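You operate a simulated robot arm through the tools that you are given. There is no shell and no other tool.

Carry out the task below with a simulated robot arm. There is one attempt and no reset: what you move stays moved.

Task
Put things in order on the top of the long table. At the end: the green blend card (marked "PEAR") is in the orange bucket; the clear short cup (marked "56") from the top of the long table is in the white bucket; the green sponge from the top of the long table stands where the clear short cup stood; the clear wide bottle from the top of the long table stands where the green blend card stood; the silver basket from the top of the long table stands where the green sponge stood; whatever was shut is shut again. Leave all else as you found it, and nothing knocked over. Set down upright: green blend card.
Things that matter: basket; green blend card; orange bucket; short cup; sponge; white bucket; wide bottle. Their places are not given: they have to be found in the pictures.

Only the result counts: the job must be done as asked and must still hold three seconds after the hand-in. Knocking over, shifting, dropping, spilling or breaking anything else fails it.

Robot
A 7-joint arm with a two-finger parallel gripper, fixed in place. Base frame: the origin is at the foot of the arm, x ahead of it, y to its left, z up; the work surface is at about z = 820. Units: mm, rad, N and s.
With the tool pointing down near the work surface it reaches from about 240 to 680 mm from the base axis. Its first joint turns from -1.152 to 1.152 rad. Payload 2.4 kg.
The tool frame sits at the grasp point between the pads (the TCP): z along the fingers, y along the line on which they close. The tips reach 30 mm beyond it. The gripper opens to 94 mm. The fingers are 28 mm wide and 10 mm thick; the gripper's body (50 by 96 mm) begins 55 mm behind the TCP.
Orientation is told as [roll, pitch, yaw] about the base's x, y, z axes, in that order, counted from this pose: with the fingers straight down and closing along the base's y, the tool's x points along the base's -x, its y along +y and its z along -z.

Tools
- The arm moves only by the tool jog_arm. Its argument "plan" is a list of rows, each an object (a shift or turn left out is 0, a gripper value left out holds the last) with "slide": the shift along the tool's x, y, z in cm, a list of three; "turn": the turn, a rotation vector about the tool's x, y, z in rad, a list of three; "jaw": the gripper command, from -1 (shut) to 1 (fully open), values between in proportion. In form: [{"slide": [x, y, z], "turn": [rx, ry, rz], "jaw": jaw}, ...]. A call has 1 to 20 rows; each row is the pose to reach, as a shift and turn from the pose commanded when the call began, along the tool's axes at that moment. Each row takes 0.2 s and may step no farther than 50 mm and 0.15 rad from the row before; otherwise, or with a gripper value out of range, the whole call is refused. Where a pose cannot be reached the arm comes as near as it can. A force on the tool above 40 N (or 10 N above the force at the start of the call, whichever is more), or a blocked arm, ends the call early, and 0.2 s more pass. The fingers move at their own pace (about 153 mm/s each) and stop on an object; they squeeze with about 42 N. The grip force told is the motor's: it shows also when the fingers shut on nothing. Time passes only in rows, and 0.2 s behind the last, so rows that repeat a pose let the fingers close. It gives the time, the measured TCP pose, the force on the tool (base axes), the opening and the grip force at its end, in the units of the frame above (readings bear some noise), with the torque about the TCP (base axes, N m) and any sound that the robot's microphone picked up.
- Cameras (640 x 400 px; columns grow to the right, rows downward): "scene" is fixed at [39, 471.5, 1449.3]; the picture's right is [-0.76, -0.66, 0.00], its down [-0.34, 0.40, -0.85] and it looks along [0.56, -0.64, -0.53] (base axes); focal length 317 px, centre (320, 200). "wrist" rides on the gripper at [76, 14, -102] in the tool frame; the picture's right is [-0.18, 0.98, 0.00], its down [-0.75, -0.14, -0.64] and it looks along [-0.63, -0.12, 0.77] (tool axes); focal length 243 px, centre (320, 200).
- snapshot(camera): a new picture of that camera. It takes no simulated time.
- locate(camera, pixels): for up to 12 pixels [column, row] of the newest picture of that camera ("zoom" is the newest enlarged one), the place [x, y, z] in the base frame of the surface seen there, good to about 3 mm. It takes no simulated time.
- enlarge(camera, box): a new picture of the part [left, top, right, bottom] of that camera's present view, enlarged. It takes no simulated time.
- close_job(): hands the job in; it is judged then, once.

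Unless the task says otherwise, let go and move clear before handing in.

The tools are called after "Call:" by a JSON object that holds its "name" and its "arguments". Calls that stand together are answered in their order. jog_arm: Moves the arm, as the interface text tells. Its arguments: {"type":"object","properties":{"plan":{"type":"array","items":{"type":"object","properties":{"slide":{"type":"array","items":{"type":"number"}},"turn":{"type":"array","items":{"type":"number"}},"jaw":{"type":"number"}}}}},"required":["plan"]} The other tools are called the same way: snapshot (camera) takes a picture; locate (camera, pixels) gives the place of the surface under pixels of a picture; enlarge (camera, box) takes an enlarged picture of a part of a camera's view; close_job () hands the job in.

At the start:

```text
time_s: 0.0
ee_pos: [455.7, -41.0, 1265.8]
ee_rot: [0.001, 0.0, 0.0]
wrist_force: [-1.1, -0.4, 0.7]
moment: [0.01, 0.03, 0.02]
width: 94.0
grasp_force: 0.1
```

scene: 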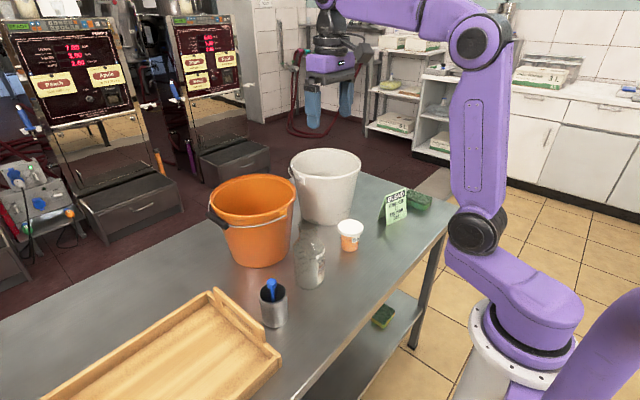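
wrist: 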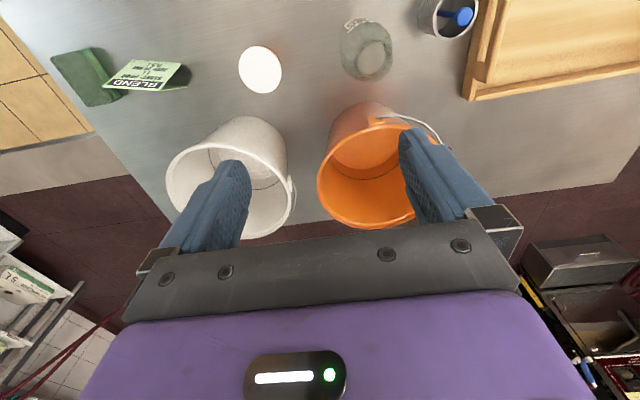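

The scene shows the orange bucket near (255,220), the white bucket near (325,185), a green card near (395,207), a sponge near (418,200), a small cup near (350,235), a clear bottle near (310,262) and a silver basket near (272,303). I'll enlarge the views to identify each one.

Call:
{"name": "enlarge", "arguments": {"camera": "scene", "box": [280, 140, 450, 300]}}

Call:
{"name": "enlarge", "arguments": {"camera": "scene", "box": [200, 220, 340, 340]}}

Call:
{"name": "enlarge", "arguments": {"camera": "wrist", "box": [40, 0, 300, 160]}}

Call:
{"name": "enlarge", "arguments": {"camera": "wrist", "box": [300, 0, 640, 210]}}

```text
2.50 times, centred on (365, 220) of scene
```

zoom: 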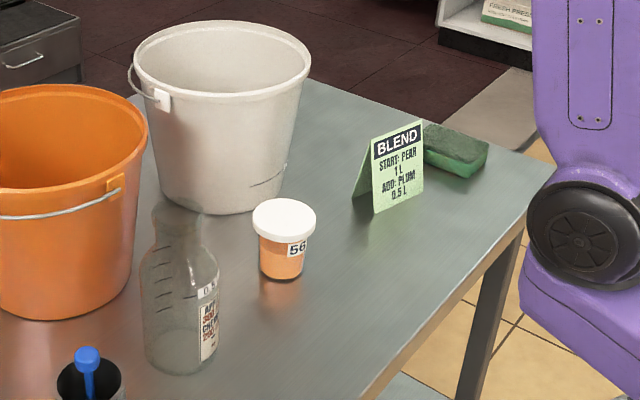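

```text
3.33 times, centred on (270, 280) of scene
```

zoom: 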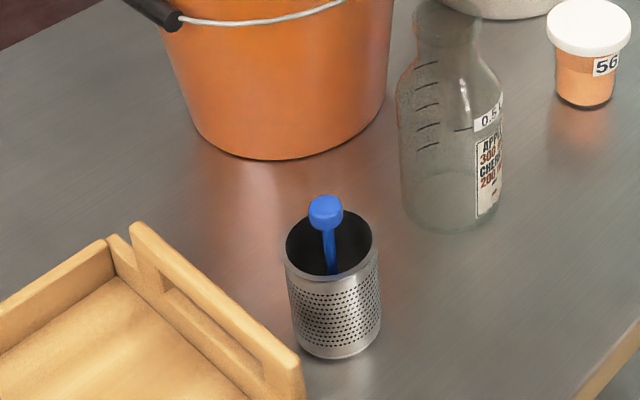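

```text
2.46 times, centred on (170, 80) of wrist
```

zoom: 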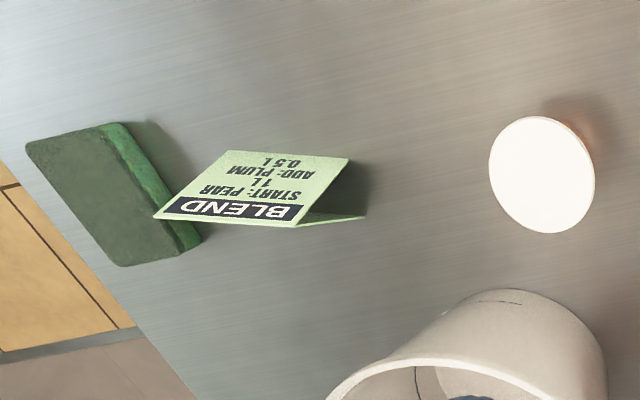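

```text
1.88 times, centred on (470, 105) of wrist
```

zoom: 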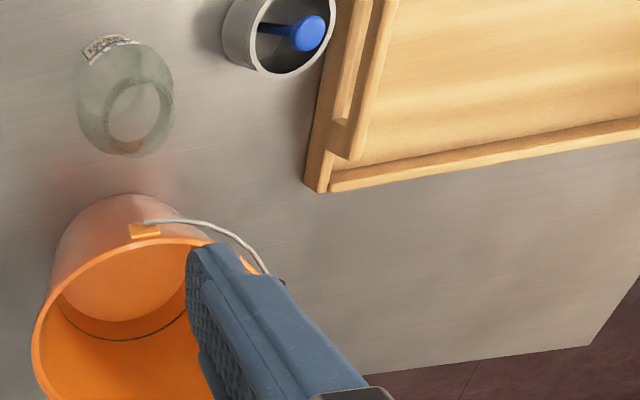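

The enlarged views confirm the items: card "BLEND/PEAR", cup "56" with a white lid, green sponge, "0.5 L" glass bottle, and a perforated silver basket with a blue tool inside. Next I'll measure positions from both cameras.

Call:
{"name": "locate", "arguments": {"camera": "wrist", "pixels": [[262, 70], [240, 68], [282, 70], [262, 50], [262, 92], [52, 60], [90, 48], [88, 105], [122, 102], [130, 62], [105, 85], [182, 88]]}}

Call:
{"name": "locate", "arguments": {"camera": "scene", "pixels": [[350, 225], [338, 227], [363, 227], [350, 250], [310, 285], [295, 275], [325, 270], [310, 240], [310, 226], [272, 325], [260, 290], [287, 290]]}}

Call:
{"name": "locate", "arguments": {"camera": "wrist", "pixels": [[362, 58], [375, 56], [345, 40], [392, 50], [368, 80], [360, 22], [420, 12], [440, 38], [478, 20], [460, 15], [469, 98], [482, 100]]}}

Call:
{"name": "locate", "arguments": {"camera": "wrist", "pixels": [[168, 180], [245, 117], [287, 160], [195, 225], [255, 235], [265, 185], [318, 180], [372, 105], [350, 222], [365, 185], [420, 140], [440, 135]]}}

```text
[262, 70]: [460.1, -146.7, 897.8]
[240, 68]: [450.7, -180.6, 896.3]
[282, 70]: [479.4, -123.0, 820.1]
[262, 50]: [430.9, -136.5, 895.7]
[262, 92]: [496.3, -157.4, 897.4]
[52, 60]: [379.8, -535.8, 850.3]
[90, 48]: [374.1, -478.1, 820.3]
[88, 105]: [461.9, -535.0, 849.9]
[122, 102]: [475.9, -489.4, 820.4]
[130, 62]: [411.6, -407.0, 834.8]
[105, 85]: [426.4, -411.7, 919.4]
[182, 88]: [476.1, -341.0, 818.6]
```

```text
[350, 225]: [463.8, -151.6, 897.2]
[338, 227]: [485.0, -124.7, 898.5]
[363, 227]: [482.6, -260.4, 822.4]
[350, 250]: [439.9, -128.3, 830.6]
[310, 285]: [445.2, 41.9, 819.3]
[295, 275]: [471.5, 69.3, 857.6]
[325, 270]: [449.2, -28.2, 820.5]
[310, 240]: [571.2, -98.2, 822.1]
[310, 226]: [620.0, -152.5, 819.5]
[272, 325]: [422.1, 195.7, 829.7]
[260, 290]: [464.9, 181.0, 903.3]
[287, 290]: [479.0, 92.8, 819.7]
```

```text
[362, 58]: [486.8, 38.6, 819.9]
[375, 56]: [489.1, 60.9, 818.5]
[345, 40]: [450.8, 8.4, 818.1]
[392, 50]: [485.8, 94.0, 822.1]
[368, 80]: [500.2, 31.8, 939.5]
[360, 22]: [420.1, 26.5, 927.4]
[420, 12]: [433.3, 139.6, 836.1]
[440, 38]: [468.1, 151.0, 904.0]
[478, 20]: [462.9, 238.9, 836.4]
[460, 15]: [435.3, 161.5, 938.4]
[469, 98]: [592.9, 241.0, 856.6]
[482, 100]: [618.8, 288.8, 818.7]
```

```text
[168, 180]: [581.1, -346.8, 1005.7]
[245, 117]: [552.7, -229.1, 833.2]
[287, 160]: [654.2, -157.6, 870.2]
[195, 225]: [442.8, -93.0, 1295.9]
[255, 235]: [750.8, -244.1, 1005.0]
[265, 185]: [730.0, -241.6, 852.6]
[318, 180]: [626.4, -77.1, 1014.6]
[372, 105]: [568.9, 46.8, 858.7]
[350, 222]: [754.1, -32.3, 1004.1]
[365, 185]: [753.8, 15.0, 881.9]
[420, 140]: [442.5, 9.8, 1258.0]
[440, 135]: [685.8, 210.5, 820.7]
```

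Rough positions are now known: cup around (464,-150), basket around (437,170), card around (440,-375), sponge around (425,-500). I'll move the wrist camera toward the card and sponge for a closer look.

Call:
{"name": "jog_arm", "arguments": {"plan": [{"slide": [1.2, -3.6, 1.5], "jaw": 1}, {"slide": [2.4, -7.6, 3.0]}, {"slide": [3.6, -11.6, 4.5]}, {"slide": [4.8, -15.6, 6.0]}, {"slide": [6.0, -19.6, 7.5]}, {"slide": [7.2, -23.6, 9.0]}, {"slide": [8.4, -27.6, 10.5]}, {"slide": [10.0, -31.6, 12.0]}, {"slide": [11.0, -34.6, 13.5]}, {"slide": [11.6, -35.9, 14.6]}, {"slide": [11.6, -35.9, 14.6]}]}}

Call:
{"name": "snapshot", "arguments": {"camera": "wrist"}}

Call:
{"name": "snapshot", "arguments": {"camera": "scene"}}

```text
time_s: 2.4
ee_pos: [339.8, -401.9, 1117.5]
ee_rot: [-0.001, -0.001, -0.001]
wrist_force: [-0.1, 0.7, -0.7]
moment: [0.05, 0.03, -0.04]
width: 93.5
grasp_force: 0.0
```

```text
taken
```

wrist: 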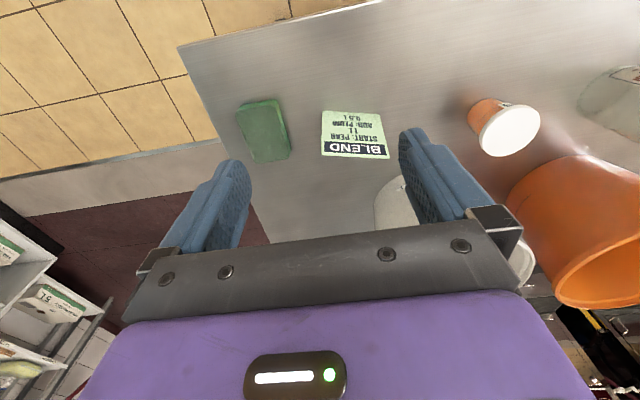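

```text
taken
```

scene: 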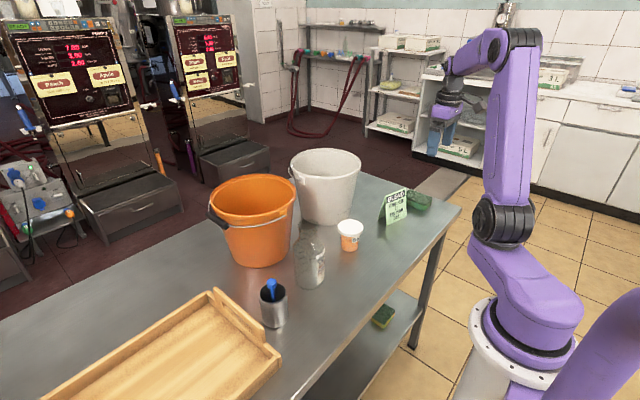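

Call:
{"name": "enlarge", "arguments": {"camera": "wrist", "box": [220, 80, 410, 180]}}

Call:
{"name": "locate", "arguments": {"camera": "wrist", "pixels": [[238, 108], [276, 100], [290, 152], [252, 162], [262, 130], [322, 112], [380, 115], [388, 157], [322, 155], [355, 150], [350, 115], [350, 105]]}}

Call:
{"name": "enlarge", "arguments": {"camera": "scene", "box": [370, 170, 450, 240]}}

```text
3.37 times, centred on (315, 130) of wrist
```

zoom: 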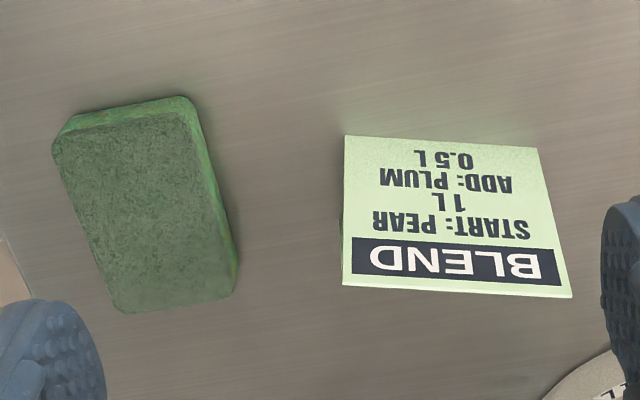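

```text
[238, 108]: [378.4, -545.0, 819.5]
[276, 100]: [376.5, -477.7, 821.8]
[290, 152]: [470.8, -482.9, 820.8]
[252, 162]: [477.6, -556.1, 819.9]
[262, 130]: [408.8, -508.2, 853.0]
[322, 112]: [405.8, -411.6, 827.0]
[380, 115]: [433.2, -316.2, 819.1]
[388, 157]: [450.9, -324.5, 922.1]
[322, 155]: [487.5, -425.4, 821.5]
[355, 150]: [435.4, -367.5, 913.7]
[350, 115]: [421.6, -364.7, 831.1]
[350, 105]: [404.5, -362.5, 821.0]
```

```text
5.71 times, centred on (410, 205) of scene
```

zoom: 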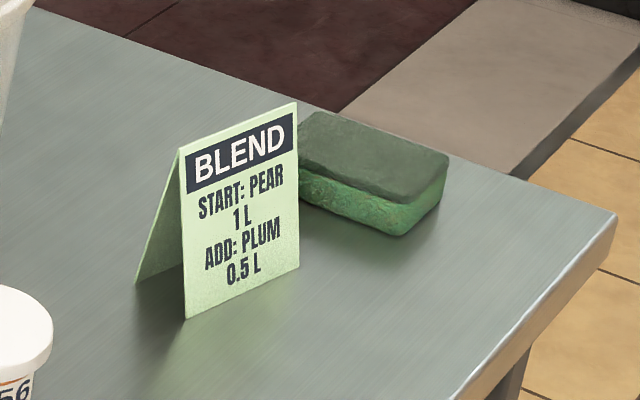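

The card is a tent with its ridge along y and its top at about z=921. I need exact corners of the sponge and card, so I'll enlarge the wrist view again and locate on it.

Call:
{"name": "enlarge", "arguments": {"camera": "wrist", "box": [220, 80, 410, 180]}}

Call:
{"name": "locate", "arguments": {"camera": "zoom", "pixels": [[58, 140], [182, 117], [228, 285], [128, 305], [145, 210], [350, 140], [535, 152], [566, 290], [348, 280], [455, 285], [450, 148], [343, 210]]}}

Call:
{"name": "locate", "arguments": {"camera": "scene", "pixels": [[388, 192], [406, 188], [407, 216], [392, 225], [387, 219], [392, 193], [399, 190], [425, 200], [410, 195], [423, 208]]}}

```text
3.37 times, centred on (315, 130) of wrist
```

zoom: 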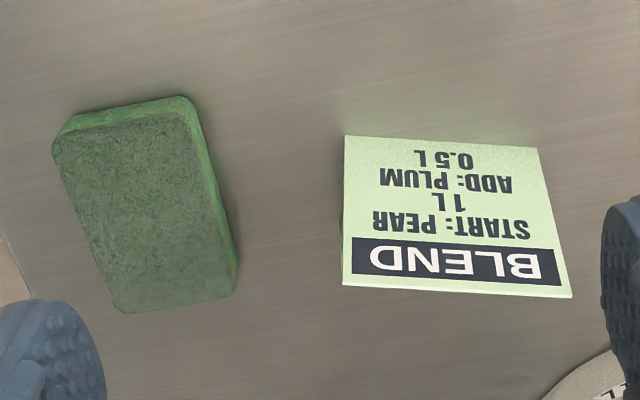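

```text
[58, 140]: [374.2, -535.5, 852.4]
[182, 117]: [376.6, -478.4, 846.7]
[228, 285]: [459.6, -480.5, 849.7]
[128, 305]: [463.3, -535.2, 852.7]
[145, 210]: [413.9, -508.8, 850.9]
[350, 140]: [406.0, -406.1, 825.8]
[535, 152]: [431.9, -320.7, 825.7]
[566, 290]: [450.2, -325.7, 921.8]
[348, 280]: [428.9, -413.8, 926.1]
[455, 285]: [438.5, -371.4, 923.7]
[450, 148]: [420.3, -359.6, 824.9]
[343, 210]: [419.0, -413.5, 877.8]
```

```text
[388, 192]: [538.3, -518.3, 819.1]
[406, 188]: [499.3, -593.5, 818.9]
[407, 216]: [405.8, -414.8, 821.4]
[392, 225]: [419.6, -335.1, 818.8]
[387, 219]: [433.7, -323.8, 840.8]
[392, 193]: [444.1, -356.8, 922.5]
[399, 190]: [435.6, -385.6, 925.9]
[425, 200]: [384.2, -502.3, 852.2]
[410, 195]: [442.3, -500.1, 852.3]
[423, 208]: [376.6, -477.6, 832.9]
```

The card's ridge runs from about (429,-414) to (450,-326) at z≈924, and the sponge is centred near (418,-508). Now I'll measure the card's back foot, both buckets, the tray, the bottle and the basket from the scene view.

Call:
{"name": "enlarge", "arguments": {"camera": "scene", "box": [200, 140, 370, 280]}}

Call:
{"name": "locate", "arguments": {"camera": "scene", "pixels": [[378, 219], [379, 218], [386, 225], [387, 224], [293, 187], [257, 175], [213, 195], [245, 225], [360, 165], [325, 150], [293, 165], [320, 178]]}}

Call:
{"name": "locate", "arguments": {"camera": "scene", "pixels": [[250, 190], [265, 188], [285, 200], [225, 200], [270, 180], [335, 165], [310, 165], [345, 160], [255, 267], [330, 224], [232, 258], [285, 260]]}}

```text
2.86 times, centred on (285, 210) of scene
```

zoom: 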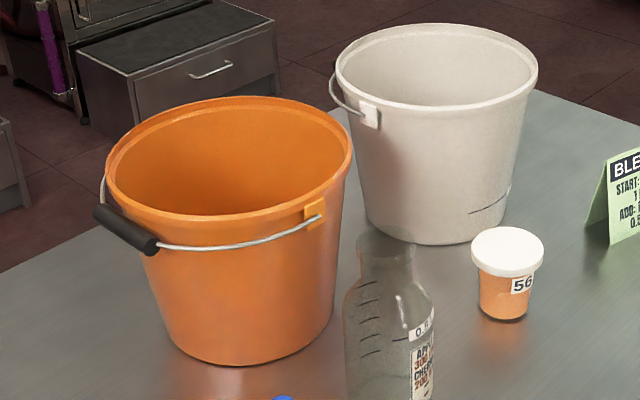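

```text
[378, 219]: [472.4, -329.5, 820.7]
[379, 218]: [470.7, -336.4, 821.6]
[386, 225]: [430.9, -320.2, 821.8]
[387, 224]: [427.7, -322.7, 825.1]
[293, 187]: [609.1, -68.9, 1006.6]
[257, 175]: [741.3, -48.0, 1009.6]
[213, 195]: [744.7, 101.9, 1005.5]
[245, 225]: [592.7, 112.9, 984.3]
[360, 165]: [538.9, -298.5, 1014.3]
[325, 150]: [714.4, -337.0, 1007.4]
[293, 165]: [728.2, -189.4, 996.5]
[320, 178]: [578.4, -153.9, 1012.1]
```

```text
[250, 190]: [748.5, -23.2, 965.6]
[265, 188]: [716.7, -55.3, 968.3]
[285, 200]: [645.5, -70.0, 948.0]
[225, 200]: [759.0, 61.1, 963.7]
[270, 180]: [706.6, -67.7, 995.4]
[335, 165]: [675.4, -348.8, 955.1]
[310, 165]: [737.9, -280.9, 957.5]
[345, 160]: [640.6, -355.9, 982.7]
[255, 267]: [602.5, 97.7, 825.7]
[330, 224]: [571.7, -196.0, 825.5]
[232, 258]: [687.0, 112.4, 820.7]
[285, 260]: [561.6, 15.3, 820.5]
```

The card's feet are about 43 mm apart and its centre is near (440,-370). I'll sample rim and floor points of both buckets on the zoom to fit circles.

Call:
{"name": "locate", "arguments": {"camera": "zoom", "pixels": [[110, 160], [140, 125], [190, 104], [240, 98], [300, 109], [340, 130], [349, 155], [300, 195], [210, 222], [150, 212], [115, 190], [250, 215]]}}

Call:
{"name": "locate", "arguments": {"camera": "zoom", "pixels": [[340, 62], [365, 38], [410, 26], [460, 27], [510, 42], [535, 70], [520, 90], [480, 102], [430, 106], [380, 98], [350, 85], [440, 85]]}}

Call:
{"name": "locate", "arguments": {"camera": "zoom", "pixels": [[170, 350], [210, 365], [250, 364], [300, 348], [325, 330], [370, 225], [400, 240], [440, 246], [480, 238], [500, 225], [155, 320], [335, 310]]}}

```text
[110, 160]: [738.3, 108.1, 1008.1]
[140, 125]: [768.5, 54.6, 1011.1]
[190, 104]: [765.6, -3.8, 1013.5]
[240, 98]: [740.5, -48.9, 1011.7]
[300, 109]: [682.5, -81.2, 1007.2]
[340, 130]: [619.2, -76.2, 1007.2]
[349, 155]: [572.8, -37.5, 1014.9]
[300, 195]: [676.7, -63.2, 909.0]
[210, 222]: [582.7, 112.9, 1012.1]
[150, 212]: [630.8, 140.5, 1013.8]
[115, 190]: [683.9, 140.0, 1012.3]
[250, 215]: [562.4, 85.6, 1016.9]
```

```text
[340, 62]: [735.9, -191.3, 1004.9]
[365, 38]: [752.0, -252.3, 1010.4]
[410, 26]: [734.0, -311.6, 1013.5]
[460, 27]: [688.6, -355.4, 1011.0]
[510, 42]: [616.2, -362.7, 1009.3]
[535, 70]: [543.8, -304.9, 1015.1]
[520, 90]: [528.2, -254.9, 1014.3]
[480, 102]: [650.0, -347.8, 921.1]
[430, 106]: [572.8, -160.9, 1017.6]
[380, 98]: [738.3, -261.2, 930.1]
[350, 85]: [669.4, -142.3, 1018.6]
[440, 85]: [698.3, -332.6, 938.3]
```

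```text
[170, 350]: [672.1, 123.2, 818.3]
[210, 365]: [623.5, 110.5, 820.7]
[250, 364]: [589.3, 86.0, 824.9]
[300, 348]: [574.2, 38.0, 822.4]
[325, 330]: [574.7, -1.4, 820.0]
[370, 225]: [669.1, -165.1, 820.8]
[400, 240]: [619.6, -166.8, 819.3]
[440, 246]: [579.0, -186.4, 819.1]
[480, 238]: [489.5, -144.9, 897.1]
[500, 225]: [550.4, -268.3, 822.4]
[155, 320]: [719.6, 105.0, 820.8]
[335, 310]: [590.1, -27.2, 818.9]
```

Circle fits give the orange bucket a centre of about (659,30) with rim R≈112, base R≈88 and rim z≈1012, and the white bucket a centre of about (640,-253) with the same size. I'll turn the gripper so it closes across the card ridge (yaw about -102.6°) and hover above the card.

Call:
{"name": "jog_arm", "arguments": {"plan": [{"slide": [-0.8, 0.3, 0.8], "turn": [0, 0, 0.149], "jaw": 1}, {"slide": [-1.6, 0.5, 1.6], "turn": [0, 0, 0.298]}, {"slide": [-2.5, 0.8, 2.4], "turn": [0, 0, 0.447]}, {"slide": [-3.3, 1.1, 3.2], "turn": [0, 0, 0.596]}, {"slide": [-4.2, 1.3, 4.1], "turn": [0, 0, 0.745]}, {"slide": [-5.0, 1.6, 4.9], "turn": [0, 0, 0.894]}, {"slide": [-5.8, 1.9, 5.7], "turn": [0, 0, 1.043]}, {"slide": [-6.7, 2.1, 6.5], "turn": [0, 0, 1.192]}, {"slide": [-7.5, 2.4, 7.3], "turn": [0, 0, 1.341]}, {"slide": [-8.3, 2.7, 8.1], "turn": [0, 0, 1.49]}, {"slide": [-9.2, 2.9, 8.9], "turn": [0, 0, 1.639]}, {"slide": [-10.0, 3.2, 9.75], "turn": [0, 0, 1.788]}, {"slide": [-10.0, 3.2, 9.75], "turn": [0, 0, 1.788]}, {"slide": [-10.0, 3.2, 9.75], "turn": [0, 0, 1.788]}]}}

Call:
{"name": "snapshot", "arguments": {"camera": "wrist"}}

Call:
{"name": "snapshot", "arguments": {"camera": "scene"}}

```text
time_s: 5.4
ee_pos: [441.0, -368.7, 1019.8]
ee_rot: [-0.001, 0.001, -1.789]
wrist_force: [-0.1, 0.5, -0.1]
moment: [-0.03, -0.02, 0.02]
width: 94.0
grasp_force: 0.2
```

```text
taken
```

wrist: 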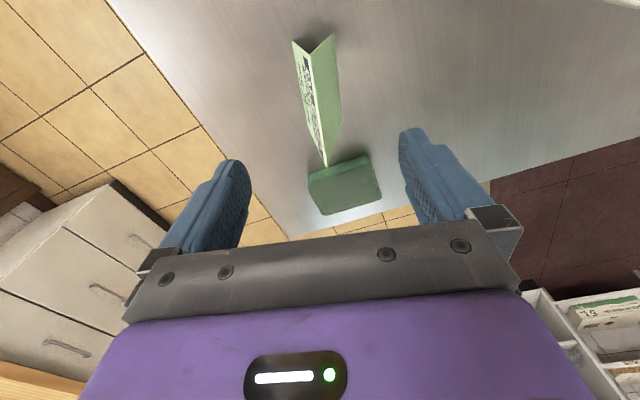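

```text
taken
```

scene: 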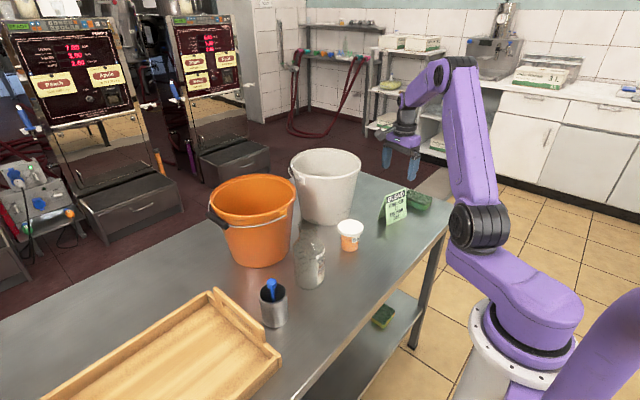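

The wrist view now looks along the ridge, from about (318,55) to (327,165), and the card lies between the fingers. I'll locate the ridge precisely.

Call:
{"name": "enlarge", "arguments": {"camera": "wrist", "box": [250, 20, 410, 220]}}

Call:
{"name": "locate", "arguments": {"camera": "wrist", "pixels": [[327, 165], [326, 160], [318, 120], [312, 70], [316, 54], [293, 42], [334, 35], [345, 180], [310, 178], [368, 156], [382, 200], [325, 214]]}}

```text
2.00 times, centred on (330, 120) of wrist
```

zoom: 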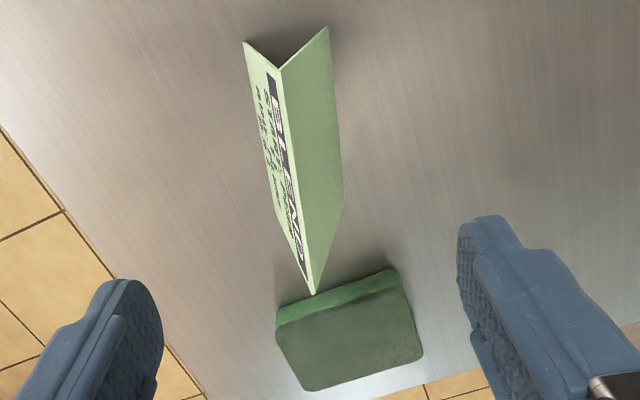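

```text
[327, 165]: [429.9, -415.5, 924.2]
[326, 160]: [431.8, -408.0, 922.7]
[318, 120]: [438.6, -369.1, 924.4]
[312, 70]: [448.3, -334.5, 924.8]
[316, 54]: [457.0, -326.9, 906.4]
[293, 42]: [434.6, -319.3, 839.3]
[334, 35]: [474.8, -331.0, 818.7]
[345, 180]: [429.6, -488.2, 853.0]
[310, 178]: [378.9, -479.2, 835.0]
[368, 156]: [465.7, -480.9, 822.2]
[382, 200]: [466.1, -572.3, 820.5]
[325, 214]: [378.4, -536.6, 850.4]
```

The ridge centre is (440,-370) and the yaw matches. I'll descend so the fingertips straddle the top 38 mm of the card.

Call:
{"name": "jog_arm", "arguments": {"plan": [{"slide": [0, 0, 2.5], "jaw": 1}, {"slide": [0, 0, 5.0]}, {"slide": [-0.1, 0, 7.5]}, {"slide": [-0.1, -0.1, 9.3]}, {"slide": [-0.1, -0.1, 10.3]}, {"slide": [-0.1, -0.1, 10.5]}, {"slide": [-0.1, -0.1, 10.5]}]}}

Call:
{"name": "snapshot", "arguments": {"camera": "wrist"}}

Call:
{"name": "snapshot", "arguments": {"camera": "scene"}}

```text
time_s: 7.0
ee_pos: [438.3, -370.4, 916.1]
ee_rot: [0.001, -0.001, -1.789]
wrist_force: [-0.1, 0.3, -0.5]
moment: [-0.04, 0.0, -0.05]
width: 93.9
grasp_force: 0.0
```

```text
taken
```

wrist: 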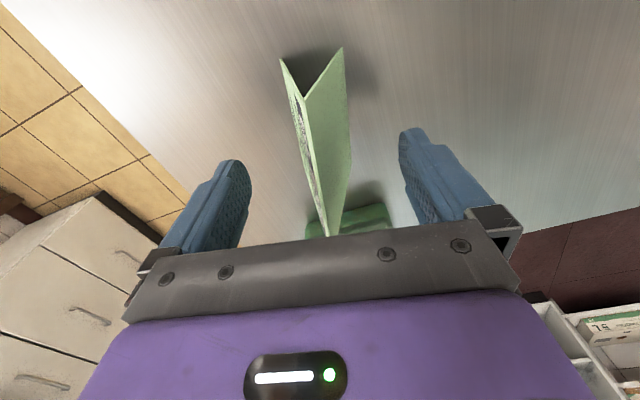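

```text
taken
```

scene: 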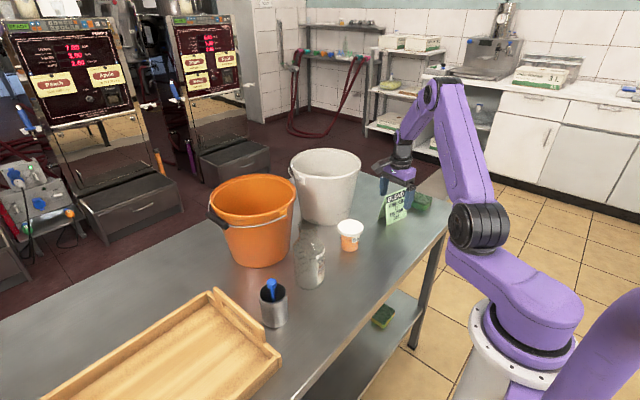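

The card sits centred between the fingers. I'll close gradually and read the opening width.

Call:
{"name": "jog_arm", "arguments": {"plan": [{"slide": [0, 0, 0], "jaw": -0.3}, {"slide": [0, 0, 0], "jaw": -0.55}, {"slide": [0, 0, 0], "jaw": -0.75}, {"slide": [0, 0, 0], "jaw": -1}, {"slide": [0, 0, 0], "jaw": -1}, {"slide": [0, 0, 0], "jaw": -1}]}}

Call:
{"name": "snapshot", "arguments": {"camera": "wrist"}}

```text
time_s: 8.4
ee_pos: [440.4, -370.6, 916.5]
ee_rot: [0.0, -0.001, -1.79]
wrist_force: [-0.5, 0.1, 0.5]
moment: [0.0, 0.05, 0.01]
width: 13.3
grasp_force: 41.8
```

```text
taken
```

wrist: 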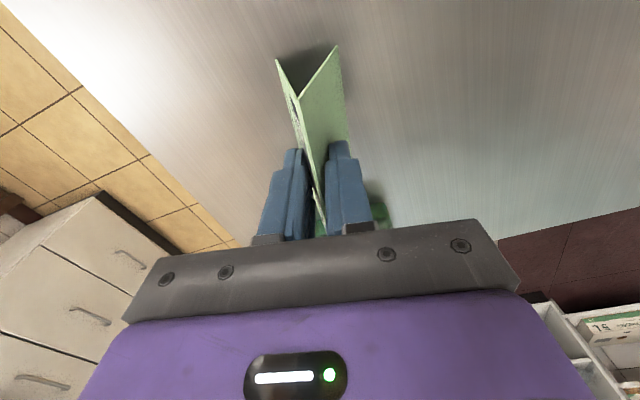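

The fingers stopped on the card at 13.3 mm with 42 N. I'll lift slowly and check the hold.

Call:
{"name": "jog_arm", "arguments": {"plan": [{"slide": [0, 0, -0.5], "jaw": -1}, {"slide": [0, 0, -1.2]}, {"slide": [0, 0, -2.0]}, {"slide": [0, 0, -3.0]}, {"slide": [0, 0, -3.0]}]}}

Call:
{"name": "snapshot", "arguments": {"camera": "wrist"}}

Call:
{"name": "enlarge", "arguments": {"camera": "scene", "box": [340, 140, 460, 250]}}

```text
time_s: 9.6
ee_pos: [440.4, -370.2, 945.4]
ee_rot: [0.002, 0.0, -1.789]
wrist_force: [0.1, 0.5, -0.7]
moment: [0.02, -0.02, 0.01]
width: 13.3
grasp_force: 41.6
```

```text
taken
```

wrist: 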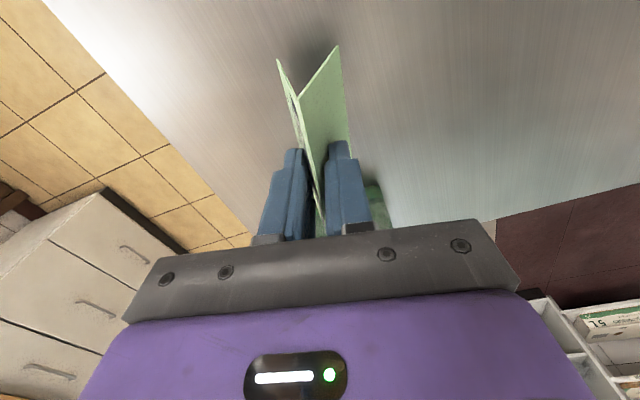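

```text
3.64 times, centred on (400, 195) of scene
```

zoom: 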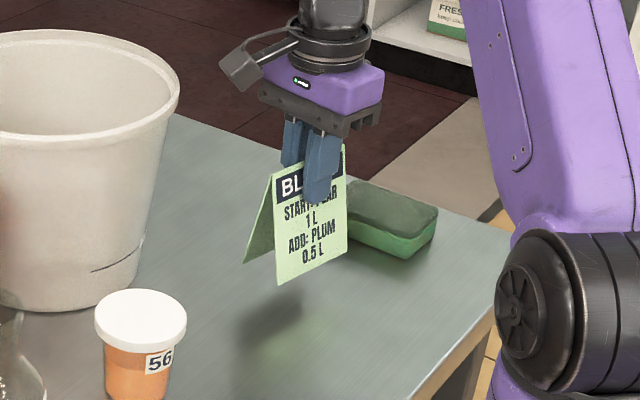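

The card is held securely and its bottom is 96 mm below the TCP. I'll raise it well clear of the bucket rims (z≈1012).

Call:
{"name": "jog_arm", "arguments": {"plan": [{"slide": [0, 0, -2], "jaw": -1}, {"slide": [0, 0, -5]}, {"slide": [0, 0, -8.5]}, {"slide": [0, 0, -12]}, {"slide": [0, 0, -15.5]}, {"slide": [0, 0, -19]}, {"slide": [0, 0, -21.5]}, {"slide": [0, 0, -22.5]}, {"slide": [0, 0, -22.5]}]}}

Call:
{"name": "snapshot", "arguments": {"camera": "scene"}}

```text
time_s: 11.6
ee_pos: [439.7, -368.4, 1172.2]
ee_rot: [0.001, 0.001, -1.79]
wrist_force: [-0.3, 0.4, -0.9]
moment: [0.02, 0.04, 0.01]
width: 12.8
grasp_force: 41.9
```

```text
taken
```

scene: 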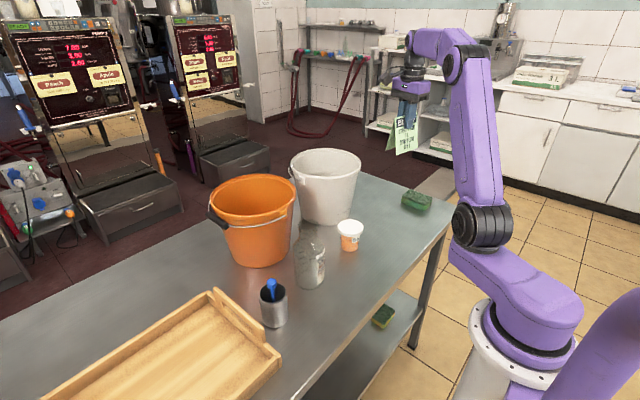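

The card is at z≈1172 and still gripped. I'll carry it over to the orange bucket, slightly toward -y of its centre so the wrist camera stays clear of the rim.

Call:
{"name": "jog_arm", "arguments": {"plan": [{"slide": [2.0, 0.6, 0], "turn": [0, 0, -0.02], "jaw": -1}, {"slide": [5.0, 1.5, 0], "turn": [0, 0, -0.04]}, {"slide": [8.5, 2.6, 0], "turn": [0, 0, -0.06]}, {"slide": [12.0, 3.7, 0], "turn": [0, 0, -0.08]}, {"slide": [15.5, 4.7, 0], "turn": [0, 0, -0.1]}, {"slide": [19.0, 5.8, 0], "turn": [0, 0, -0.12]}, {"slide": [22.5, 6.9, 0], "turn": [0, 0, -0.14]}, {"slide": [26.0, 7.9, 0], "turn": [0, 0, -0.16]}, {"slide": [29.5, 9.0, 0], "turn": [0, 0, -0.18]}, {"slide": [33.0, 10.1, 0], "turn": [0, 0, -0.2]}, {"slide": [36.5, 11.2, 0], "turn": [0, 0, -0.21]}, {"slide": [39.5, 12.1, 0], "turn": [0, 0, -0.22]}, {"slide": [41.2, 12.6, 0], "turn": [0, 0, -0.22]}, {"slide": [41.75, 12.8, 0], "turn": [0, 0, -0.22]}, {"slide": [41.75, 12.8, 0], "turn": [0, 0, -0.22]}]}}

Call:
{"name": "snapshot", "arguments": {"camera": "wrist"}}

Call:
{"name": "snapshot", "arguments": {"camera": "scene"}}

```text
time_s: 14.8
ee_pos: [637.6, 5.9, 1169.1]
ee_rot: [-0.001, 0.001, -1.569]
wrist_force: [-0.3, -0.6, 0.4]
moment: [-0.01, 0.01, 0.0]
width: 12.3
grasp_force: 41.7
out of reach, approached as far as the arm can: row 12, 13, 14, 15
```

```text
taken
```

wrist: 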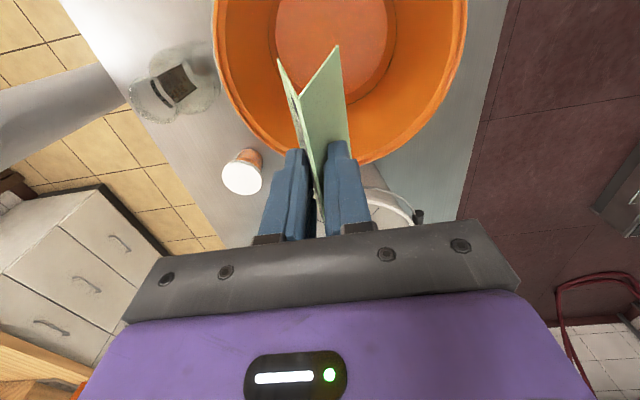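

```text
taken
```

scene: 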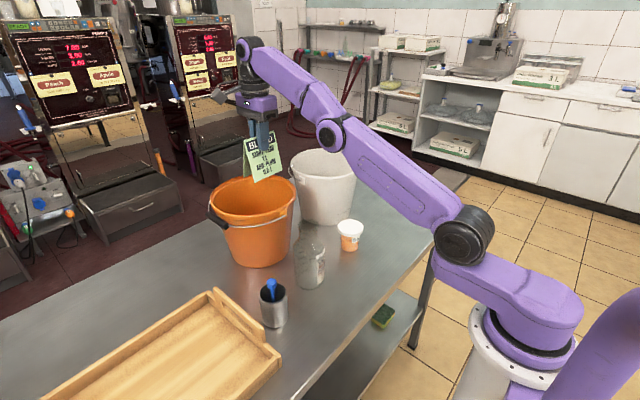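

The arm is at its reach limit, (638,6) at z=1169, and the card hangs inside the rim circle. I'll check the bucket floor under it in the wrist view.

Call:
{"name": "locate", "arguments": {"camera": "wrist", "pixels": [[340, 20], [300, 30], [390, 40], [310, 10], [215, 40], [465, 40], [252, 125], [400, 140], [350, 160], [440, 10], [220, 75], [370, 75]]}}

Call:
{"name": "locate", "arguments": {"camera": "scene", "pixels": [[257, 175], [264, 160], [252, 181], [280, 172], [245, 145], [270, 133]]}}

```text
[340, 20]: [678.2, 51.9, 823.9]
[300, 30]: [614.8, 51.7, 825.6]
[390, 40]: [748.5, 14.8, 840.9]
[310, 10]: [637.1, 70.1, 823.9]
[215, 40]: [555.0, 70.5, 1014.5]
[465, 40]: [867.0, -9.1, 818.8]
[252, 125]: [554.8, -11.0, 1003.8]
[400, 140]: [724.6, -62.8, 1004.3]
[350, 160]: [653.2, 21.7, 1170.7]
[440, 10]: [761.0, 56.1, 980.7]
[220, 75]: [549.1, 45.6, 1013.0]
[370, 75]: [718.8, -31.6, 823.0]
```

```text
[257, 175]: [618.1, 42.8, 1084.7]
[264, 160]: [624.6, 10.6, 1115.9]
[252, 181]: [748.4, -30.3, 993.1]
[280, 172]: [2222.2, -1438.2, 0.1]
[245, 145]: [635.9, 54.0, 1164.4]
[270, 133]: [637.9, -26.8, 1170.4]
```

The floor inside is at z≈824, and the rim is clear around the card. I'll lower it into the bucket while shifting slightly toward the centre.

Call:
{"name": "jog_arm", "arguments": {"plan": [{"slide": [0.3, 0.2, 1.5], "jaw": -1}, {"slide": [0.6, 0.5, 4.0]}, {"slide": [1.0, 0.8, 7.0]}, {"slide": [1.0, 1.0, 10.0]}, {"slide": [1.0, 1.0, 10.0]}]}}

Call:
{"name": "snapshot", "arguments": {"camera": "scene"}}

Call:
{"name": "snapshot", "arguments": {"camera": "wrist"}}

```text
time_s: 16.0
ee_pos: [646.7, 18.1, 1067.6]
ee_rot: [0.001, 0.001, -1.568]
wrist_force: [0.7, 0.5, 0.3]
moment: [0.0, 0.03, 0.03]
width: 12.3
grasp_force: 41.7
```

```text
taken
```

scene: 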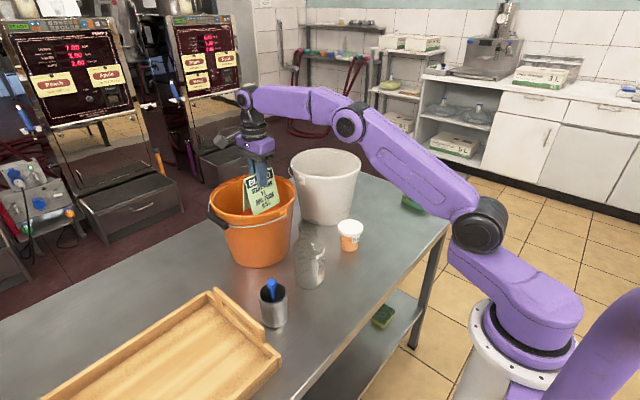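

```text
taken
```

wrist: 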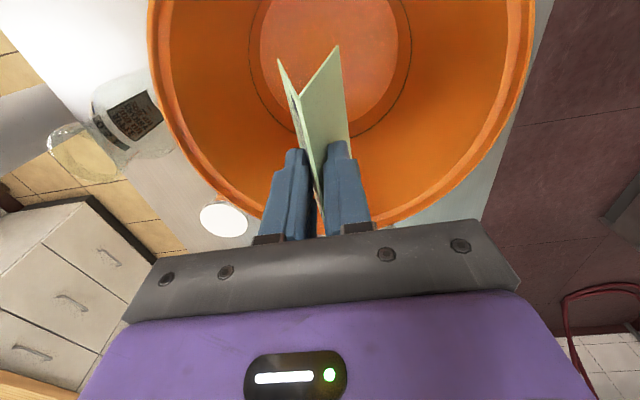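

I'm at (647,18,1068) with good clearance all around. I'll continue down to just above the floor.

Call:
{"name": "jog_arm", "arguments": {"plan": [{"slide": [0, 0, 3.0], "jaw": -1}, {"slide": [0, 0, 6.0]}, {"slide": [0, 0, 9.0]}, {"slide": [0, 0, 11.5]}, {"slide": [0, 0, 12.8]}, {"slide": [0, 0, 12.8]}]}}

Call:
{"name": "snapshot", "arguments": {"camera": "wrist"}}

Call:
{"name": "snapshot", "arguments": {"camera": "scene"}}

```text
time_s: 17.4
ee_pos: [647.9, 17.0, 940.9]
ee_rot: [-0.001, 0.0, -1.569]
wrist_force: [0.0, -0.9, 0.0]
moment: [0.03, -0.02, -0.02]
width: 12.0
grasp_force: 42.2
```

```text
taken
```

wrist: 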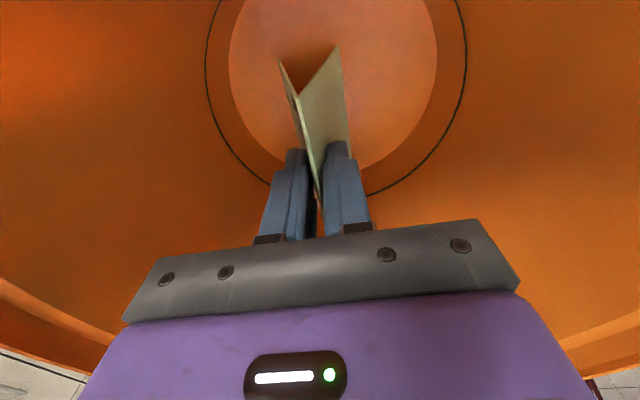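

```text
taken
```

scene: 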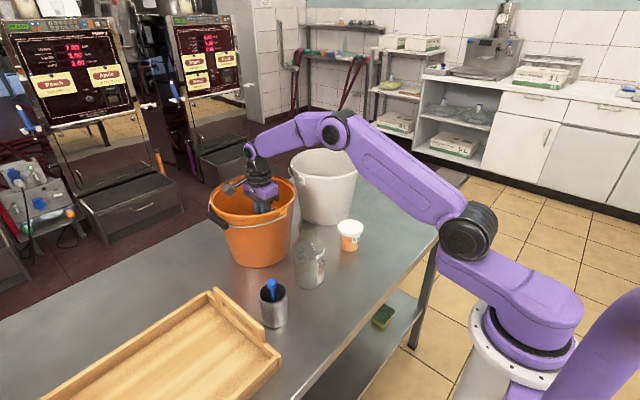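

The card is now inside the bucket over its floor disc. I'll check the floor height and card position before touching down.

Call:
{"name": "locate", "arguments": {"camera": "wrist", "pixels": [[340, 20], [260, 50], [245, 130], [235, 60], [212, 60], [250, 165], [400, 100], [425, 110], [460, 60], [280, 63], [334, 48], [299, 93]]}}

```text
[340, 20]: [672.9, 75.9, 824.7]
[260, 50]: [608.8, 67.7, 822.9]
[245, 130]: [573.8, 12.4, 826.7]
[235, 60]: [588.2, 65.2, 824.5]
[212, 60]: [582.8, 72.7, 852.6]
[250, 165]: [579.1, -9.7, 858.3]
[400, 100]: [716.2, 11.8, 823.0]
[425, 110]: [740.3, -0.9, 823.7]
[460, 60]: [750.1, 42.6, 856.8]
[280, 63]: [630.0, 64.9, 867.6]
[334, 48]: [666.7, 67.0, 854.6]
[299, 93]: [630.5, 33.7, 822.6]
```

The floor is at z≈824 and the card bottom is about 843. I'll lower gently and watch for contact.

Call:
{"name": "jog_arm", "arguments": {"plan": [{"slide": [0, 0, 0.6], "jaw": -1}, {"slide": [0, 0, 1.1]}, {"slide": [0, 0, 1.3]}, {"slide": [0, 0, 1.3]}]}}

Call:
{"name": "snapshot", "arguments": {"camera": "wrist"}}

```text
time_s: 18.4
ee_pos: [647.9, 16.3, 928.8]
ee_rot: [-0.001, 0.0, -1.565]
wrist_force: [-0.3, -0.6, -0.9]
moment: [0.01, -0.03, 0.01]
width: 11.9
grasp_force: 42.5
```

```text
taken
```

wrist: 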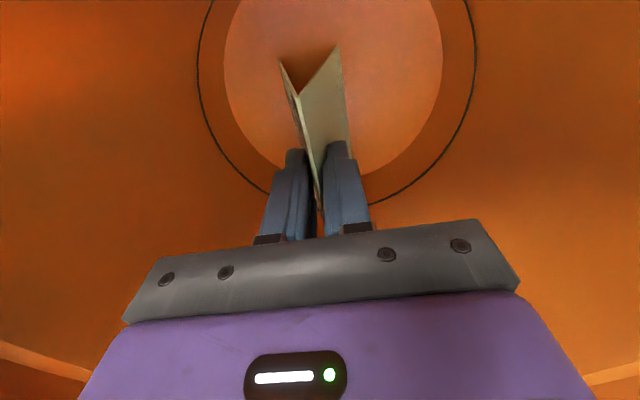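

Call:
{"name": "jog_arm", "arguments": {"plan": [{"slide": [0, 0, 0.2], "jaw": -1}, {"slide": [0, 0, 0.35]}, {"slide": [0, 0, 0.35]}]}}

Call:
{"name": "enlarge", "arguments": {"camera": "wrist", "box": [240, 20, 400, 220]}}

```text
time_s: 19.2
ee_pos: [647.5, 16.7, 926.7]
ee_rot: [0.0, -0.001, -1.567]
wrist_force: [0.2, -0.1, -0.2]
moment: [-0.01, 0.02, 0.01]
width: 11.7
grasp_force: 42.4
```

```text
2.00 times, centred on (320, 120) of wrist
```

zoom: 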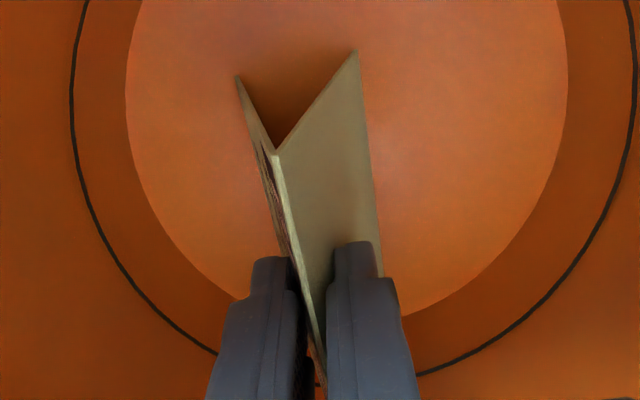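

No contact yet. I'll go down another few millimetres in small steps.

Call:
{"name": "jog_arm", "arguments": {"plan": [{"slide": [0, 0, 0.15], "jaw": -1}, {"slide": [0, 0, 0.3]}, {"slide": [0, 0, 0.3]}]}}

Call:
{"name": "snapshot", "arguments": {"camera": "wrist"}}

```text
time_s: 20.0
ee_pos: [648.8, 17.3, 924.2]
ee_rot: [0.006, 0.0, -1.569]
wrist_force: [-4.4, -0.4, 22.7]
moment: [-0.03, 0.16, -0.02]
width: 11.3
grasp_force: 42.0
```

```text
taken
```

wrist: 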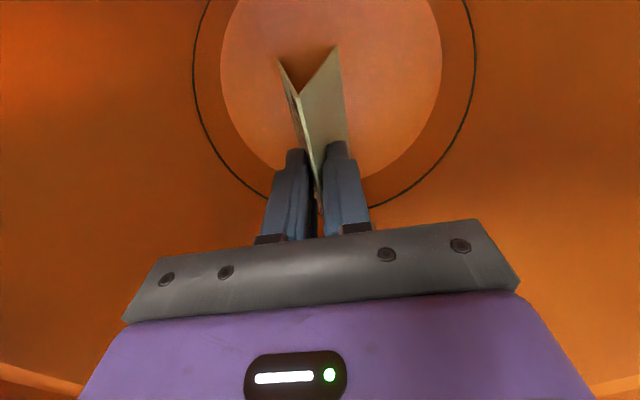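

Contact: 22.7 N upward, so the card stands on the bucket floor. I'll back off 1 mm to relieve the force and open the fingers gradually.

Call:
{"name": "jog_arm", "arguments": {"plan": [{"slide": [0, 0, -0.1], "jaw": -1}, {"slide": [0, 0, -0.1], "jaw": -0.7}, {"slide": [0, 0, -0.1], "jaw": -0.6}, {"slide": [0, 0, -0.1], "jaw": -0.5}, {"slide": [0, 0, -0.1], "jaw": -0.3}, {"slide": [0, 0, -0.1], "jaw": -0.1}, {"slide": [0, 0, -0.1], "jaw": -0.1}]}}

Call:
{"name": "snapshot", "arguments": {"camera": "wrist"}}

```text
time_s: 21.6
ee_pos: [647.7, 16.9, 923.7]
ee_rot: [0.0, 0.0, -1.569]
wrist_force: [0.1, -1.0, 1.2]
moment: [-0.01, -0.02, -0.02]
width: 42.5
grasp_force: 0.1
```

```text
taken
```

wrist: 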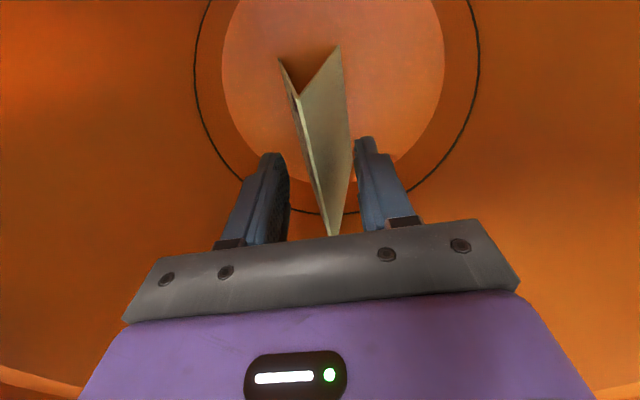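

The card stands free with both fingers clear of it. I'll retract straight up.

Call:
{"name": "jog_arm", "arguments": {"plan": [{"slide": [0, 0, -1.0], "jaw": -0.1}, {"slide": [0, 0, -3.0]}, {"slide": [0, 0, -6.0]}, {"slide": [0, 0, -9.0]}, {"slide": [0, 0, -12.5]}, {"slide": [0, 0, -16.0]}, {"slide": [0, 0, -18.5]}, {"slide": [0, 0, -18.5]}]}}

Call:
{"name": "snapshot", "arguments": {"camera": "wrist"}}

Call:
{"name": "snapshot", "arguments": {"camera": "scene"}}

```text
time_s: 23.4
ee_pos: [647.6, 17.0, 1106.1]
ee_rot: [-0.001, 0.0, -1.569]
wrist_force: [0.0, -0.5, 0.3]
moment: [0.03, -0.01, -0.01]
width: 42.1
grasp_force: 0.0
```

```text
taken
```

wrist: 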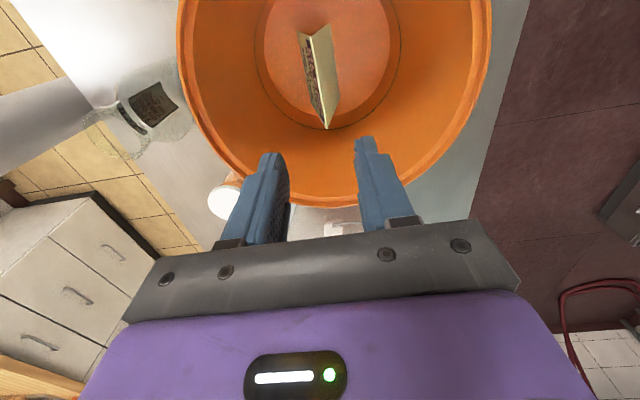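

```text
taken
```

scene: 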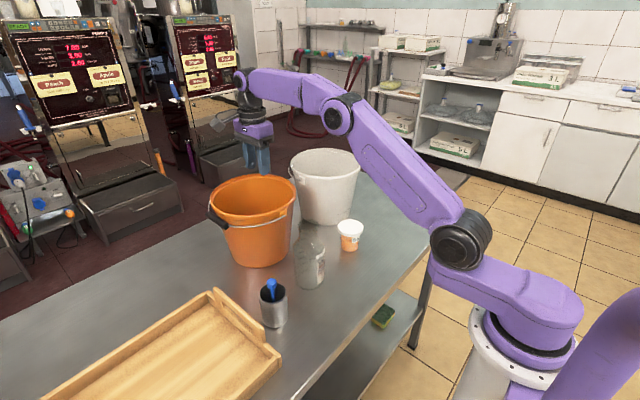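

The card stands upright in the orange bucket, around (320,75) in the wrist view. Next is the cup, so I'll move back to look at it closely from the +y side.

Call:
{"name": "jog_arm", "arguments": {"plan": [{"slide": [-0.7, -2.5, 0], "jaw": 1}, {"slide": [-1.8, -6.0, 0.3]}, {"slide": [-3.1, -9.5, 1.0]}, {"slide": [-4.5, -13.0, 2.2]}, {"slide": [-5.8, -16.0, 3.4]}, {"slide": [-6.5, -17.7, 4.3]}, {"slide": [-6.7, -18.2, 4.6]}, {"slide": [-6.7, -18.2, 4.6]}]}}

Call:
{"name": "snapshot", "arguments": {"camera": "wrist"}}

Call:
{"name": "snapshot", "arguments": {"camera": "scene"}}

```text
time_s: 25.2
ee_pos: [465.4, -50.0, 1063.0]
ee_rot: [-0.001, 0.0, -1.569]
wrist_force: [-0.4, 0.0, -0.9]
moment: [-0.04, -0.02, -0.03]
width: 94.2
grasp_force: 0.0
```

```text
taken
```

wrist: 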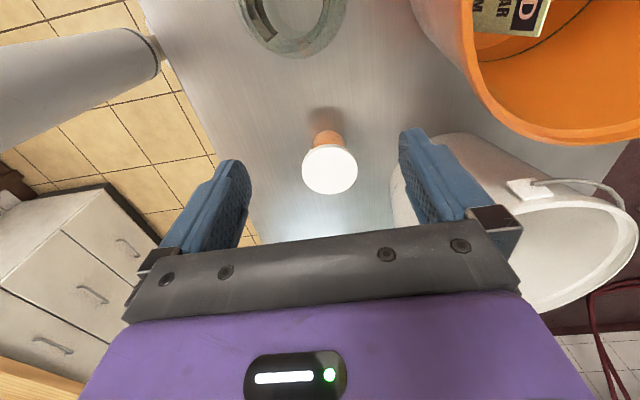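

```text
taken
```

scene: 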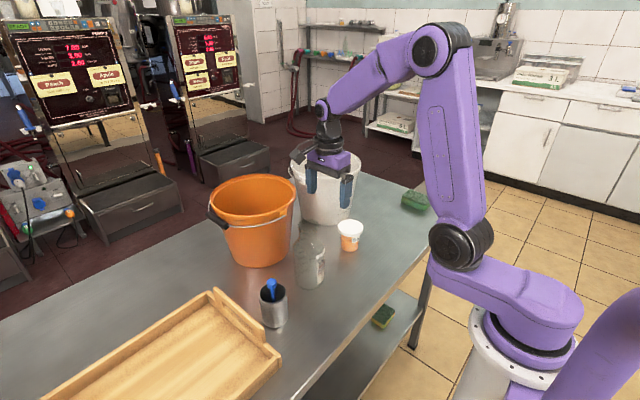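

Call:
{"name": "enlarge", "arguments": {"camera": "wrist", "box": [270, 100, 390, 210]}}

Call:
{"name": "locate", "arguments": {"camera": "zoom", "pixels": [[180, 280], [470, 270], [320, 215], [310, 355], [325, 285], [320, 150], [225, 175], [400, 170], [215, 235], [410, 230]]}}

Call:
{"name": "enlarge", "arguments": {"camera": "scene", "box": [320, 205, 380, 265]}}

```text
3.64 times, centred on (330, 155) of wrist
```

zoom: 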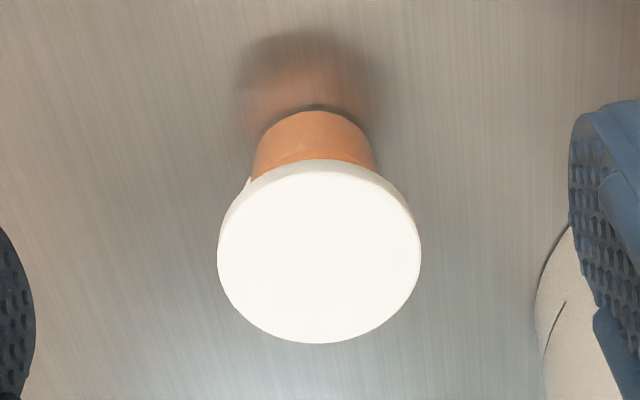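

```text
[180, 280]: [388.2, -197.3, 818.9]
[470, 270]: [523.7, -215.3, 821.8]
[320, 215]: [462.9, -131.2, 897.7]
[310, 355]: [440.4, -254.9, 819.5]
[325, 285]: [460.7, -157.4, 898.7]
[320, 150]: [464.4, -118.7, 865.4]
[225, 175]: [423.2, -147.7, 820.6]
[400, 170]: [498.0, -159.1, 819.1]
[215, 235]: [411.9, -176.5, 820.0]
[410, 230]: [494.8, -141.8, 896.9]
```

```text
6.67 times, centred on (350, 235) of scene
```

zoom: 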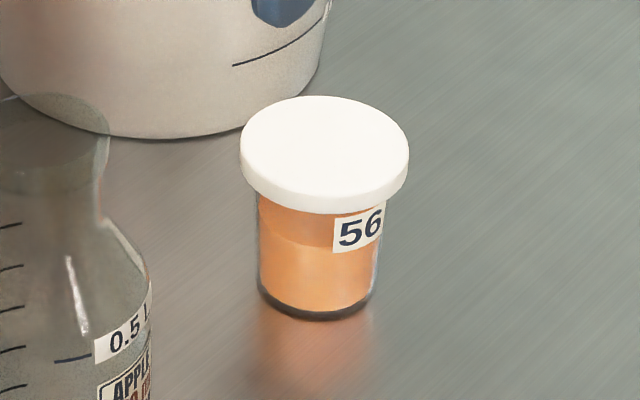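

The cup has a white lid (about 68 mm wide, z≈886–897) overhanging a narrower body (about 52 mm). I'll look at the finger shape to decide how to grip it.

Call:
{"name": "enlarge", "arguments": {"camera": "wrist", "box": [130, 110, 540, 290]}}

Call:
{"name": "enlarge", "arguments": {"camera": "scene", "box": [270, 90, 390, 220]}}

```text
1.56 times, centred on (335, 200) of wrist
```

zoom: 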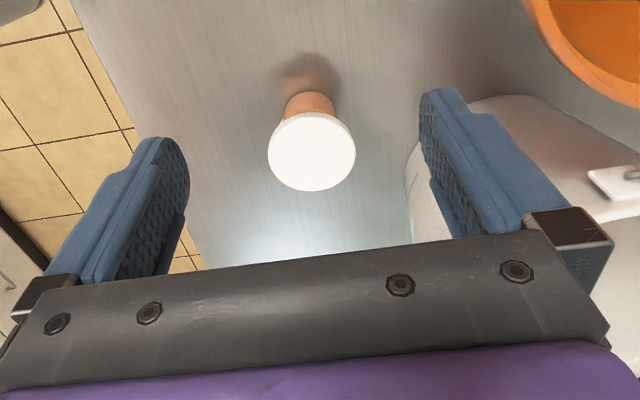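

```text
3.08 times, centred on (330, 155) of scene
```

zoom: 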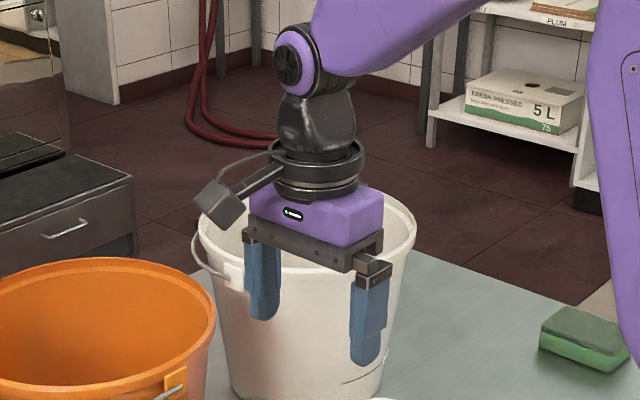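

The fingers are flat and parallel, so they will meet the lid band. First I'll get the cup centre exactly from the lid edges.

Call:
{"name": "enlarge", "arguments": {"camera": "wrist", "box": [270, 100, 390, 210]}}

Call:
{"name": "locate", "arguments": {"camera": "zoom", "pixels": [[224, 250], [415, 250], [320, 176], [320, 338], [255, 190], [385, 190], [255, 315], [385, 315], [315, 252], [315, 120], [262, 150], [370, 145]]}}

```text
3.64 times, centred on (330, 155) of wrist
```

zoom: 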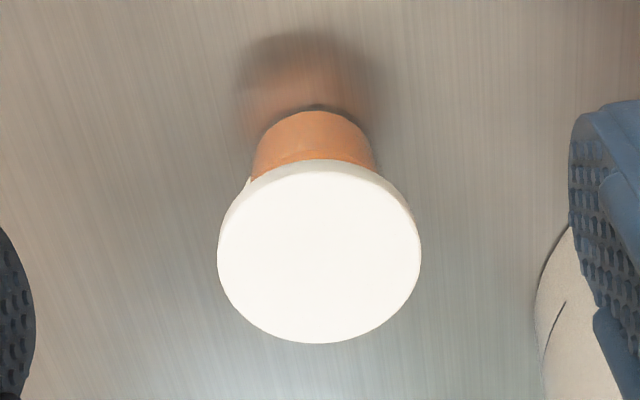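

```text
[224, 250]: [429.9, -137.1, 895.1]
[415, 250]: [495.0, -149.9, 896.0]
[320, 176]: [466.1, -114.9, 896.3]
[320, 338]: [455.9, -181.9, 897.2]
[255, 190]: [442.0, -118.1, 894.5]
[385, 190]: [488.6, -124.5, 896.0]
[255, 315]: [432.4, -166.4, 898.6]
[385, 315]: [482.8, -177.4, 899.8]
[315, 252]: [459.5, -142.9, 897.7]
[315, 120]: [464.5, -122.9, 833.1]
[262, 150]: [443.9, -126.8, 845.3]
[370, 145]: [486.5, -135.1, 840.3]
```

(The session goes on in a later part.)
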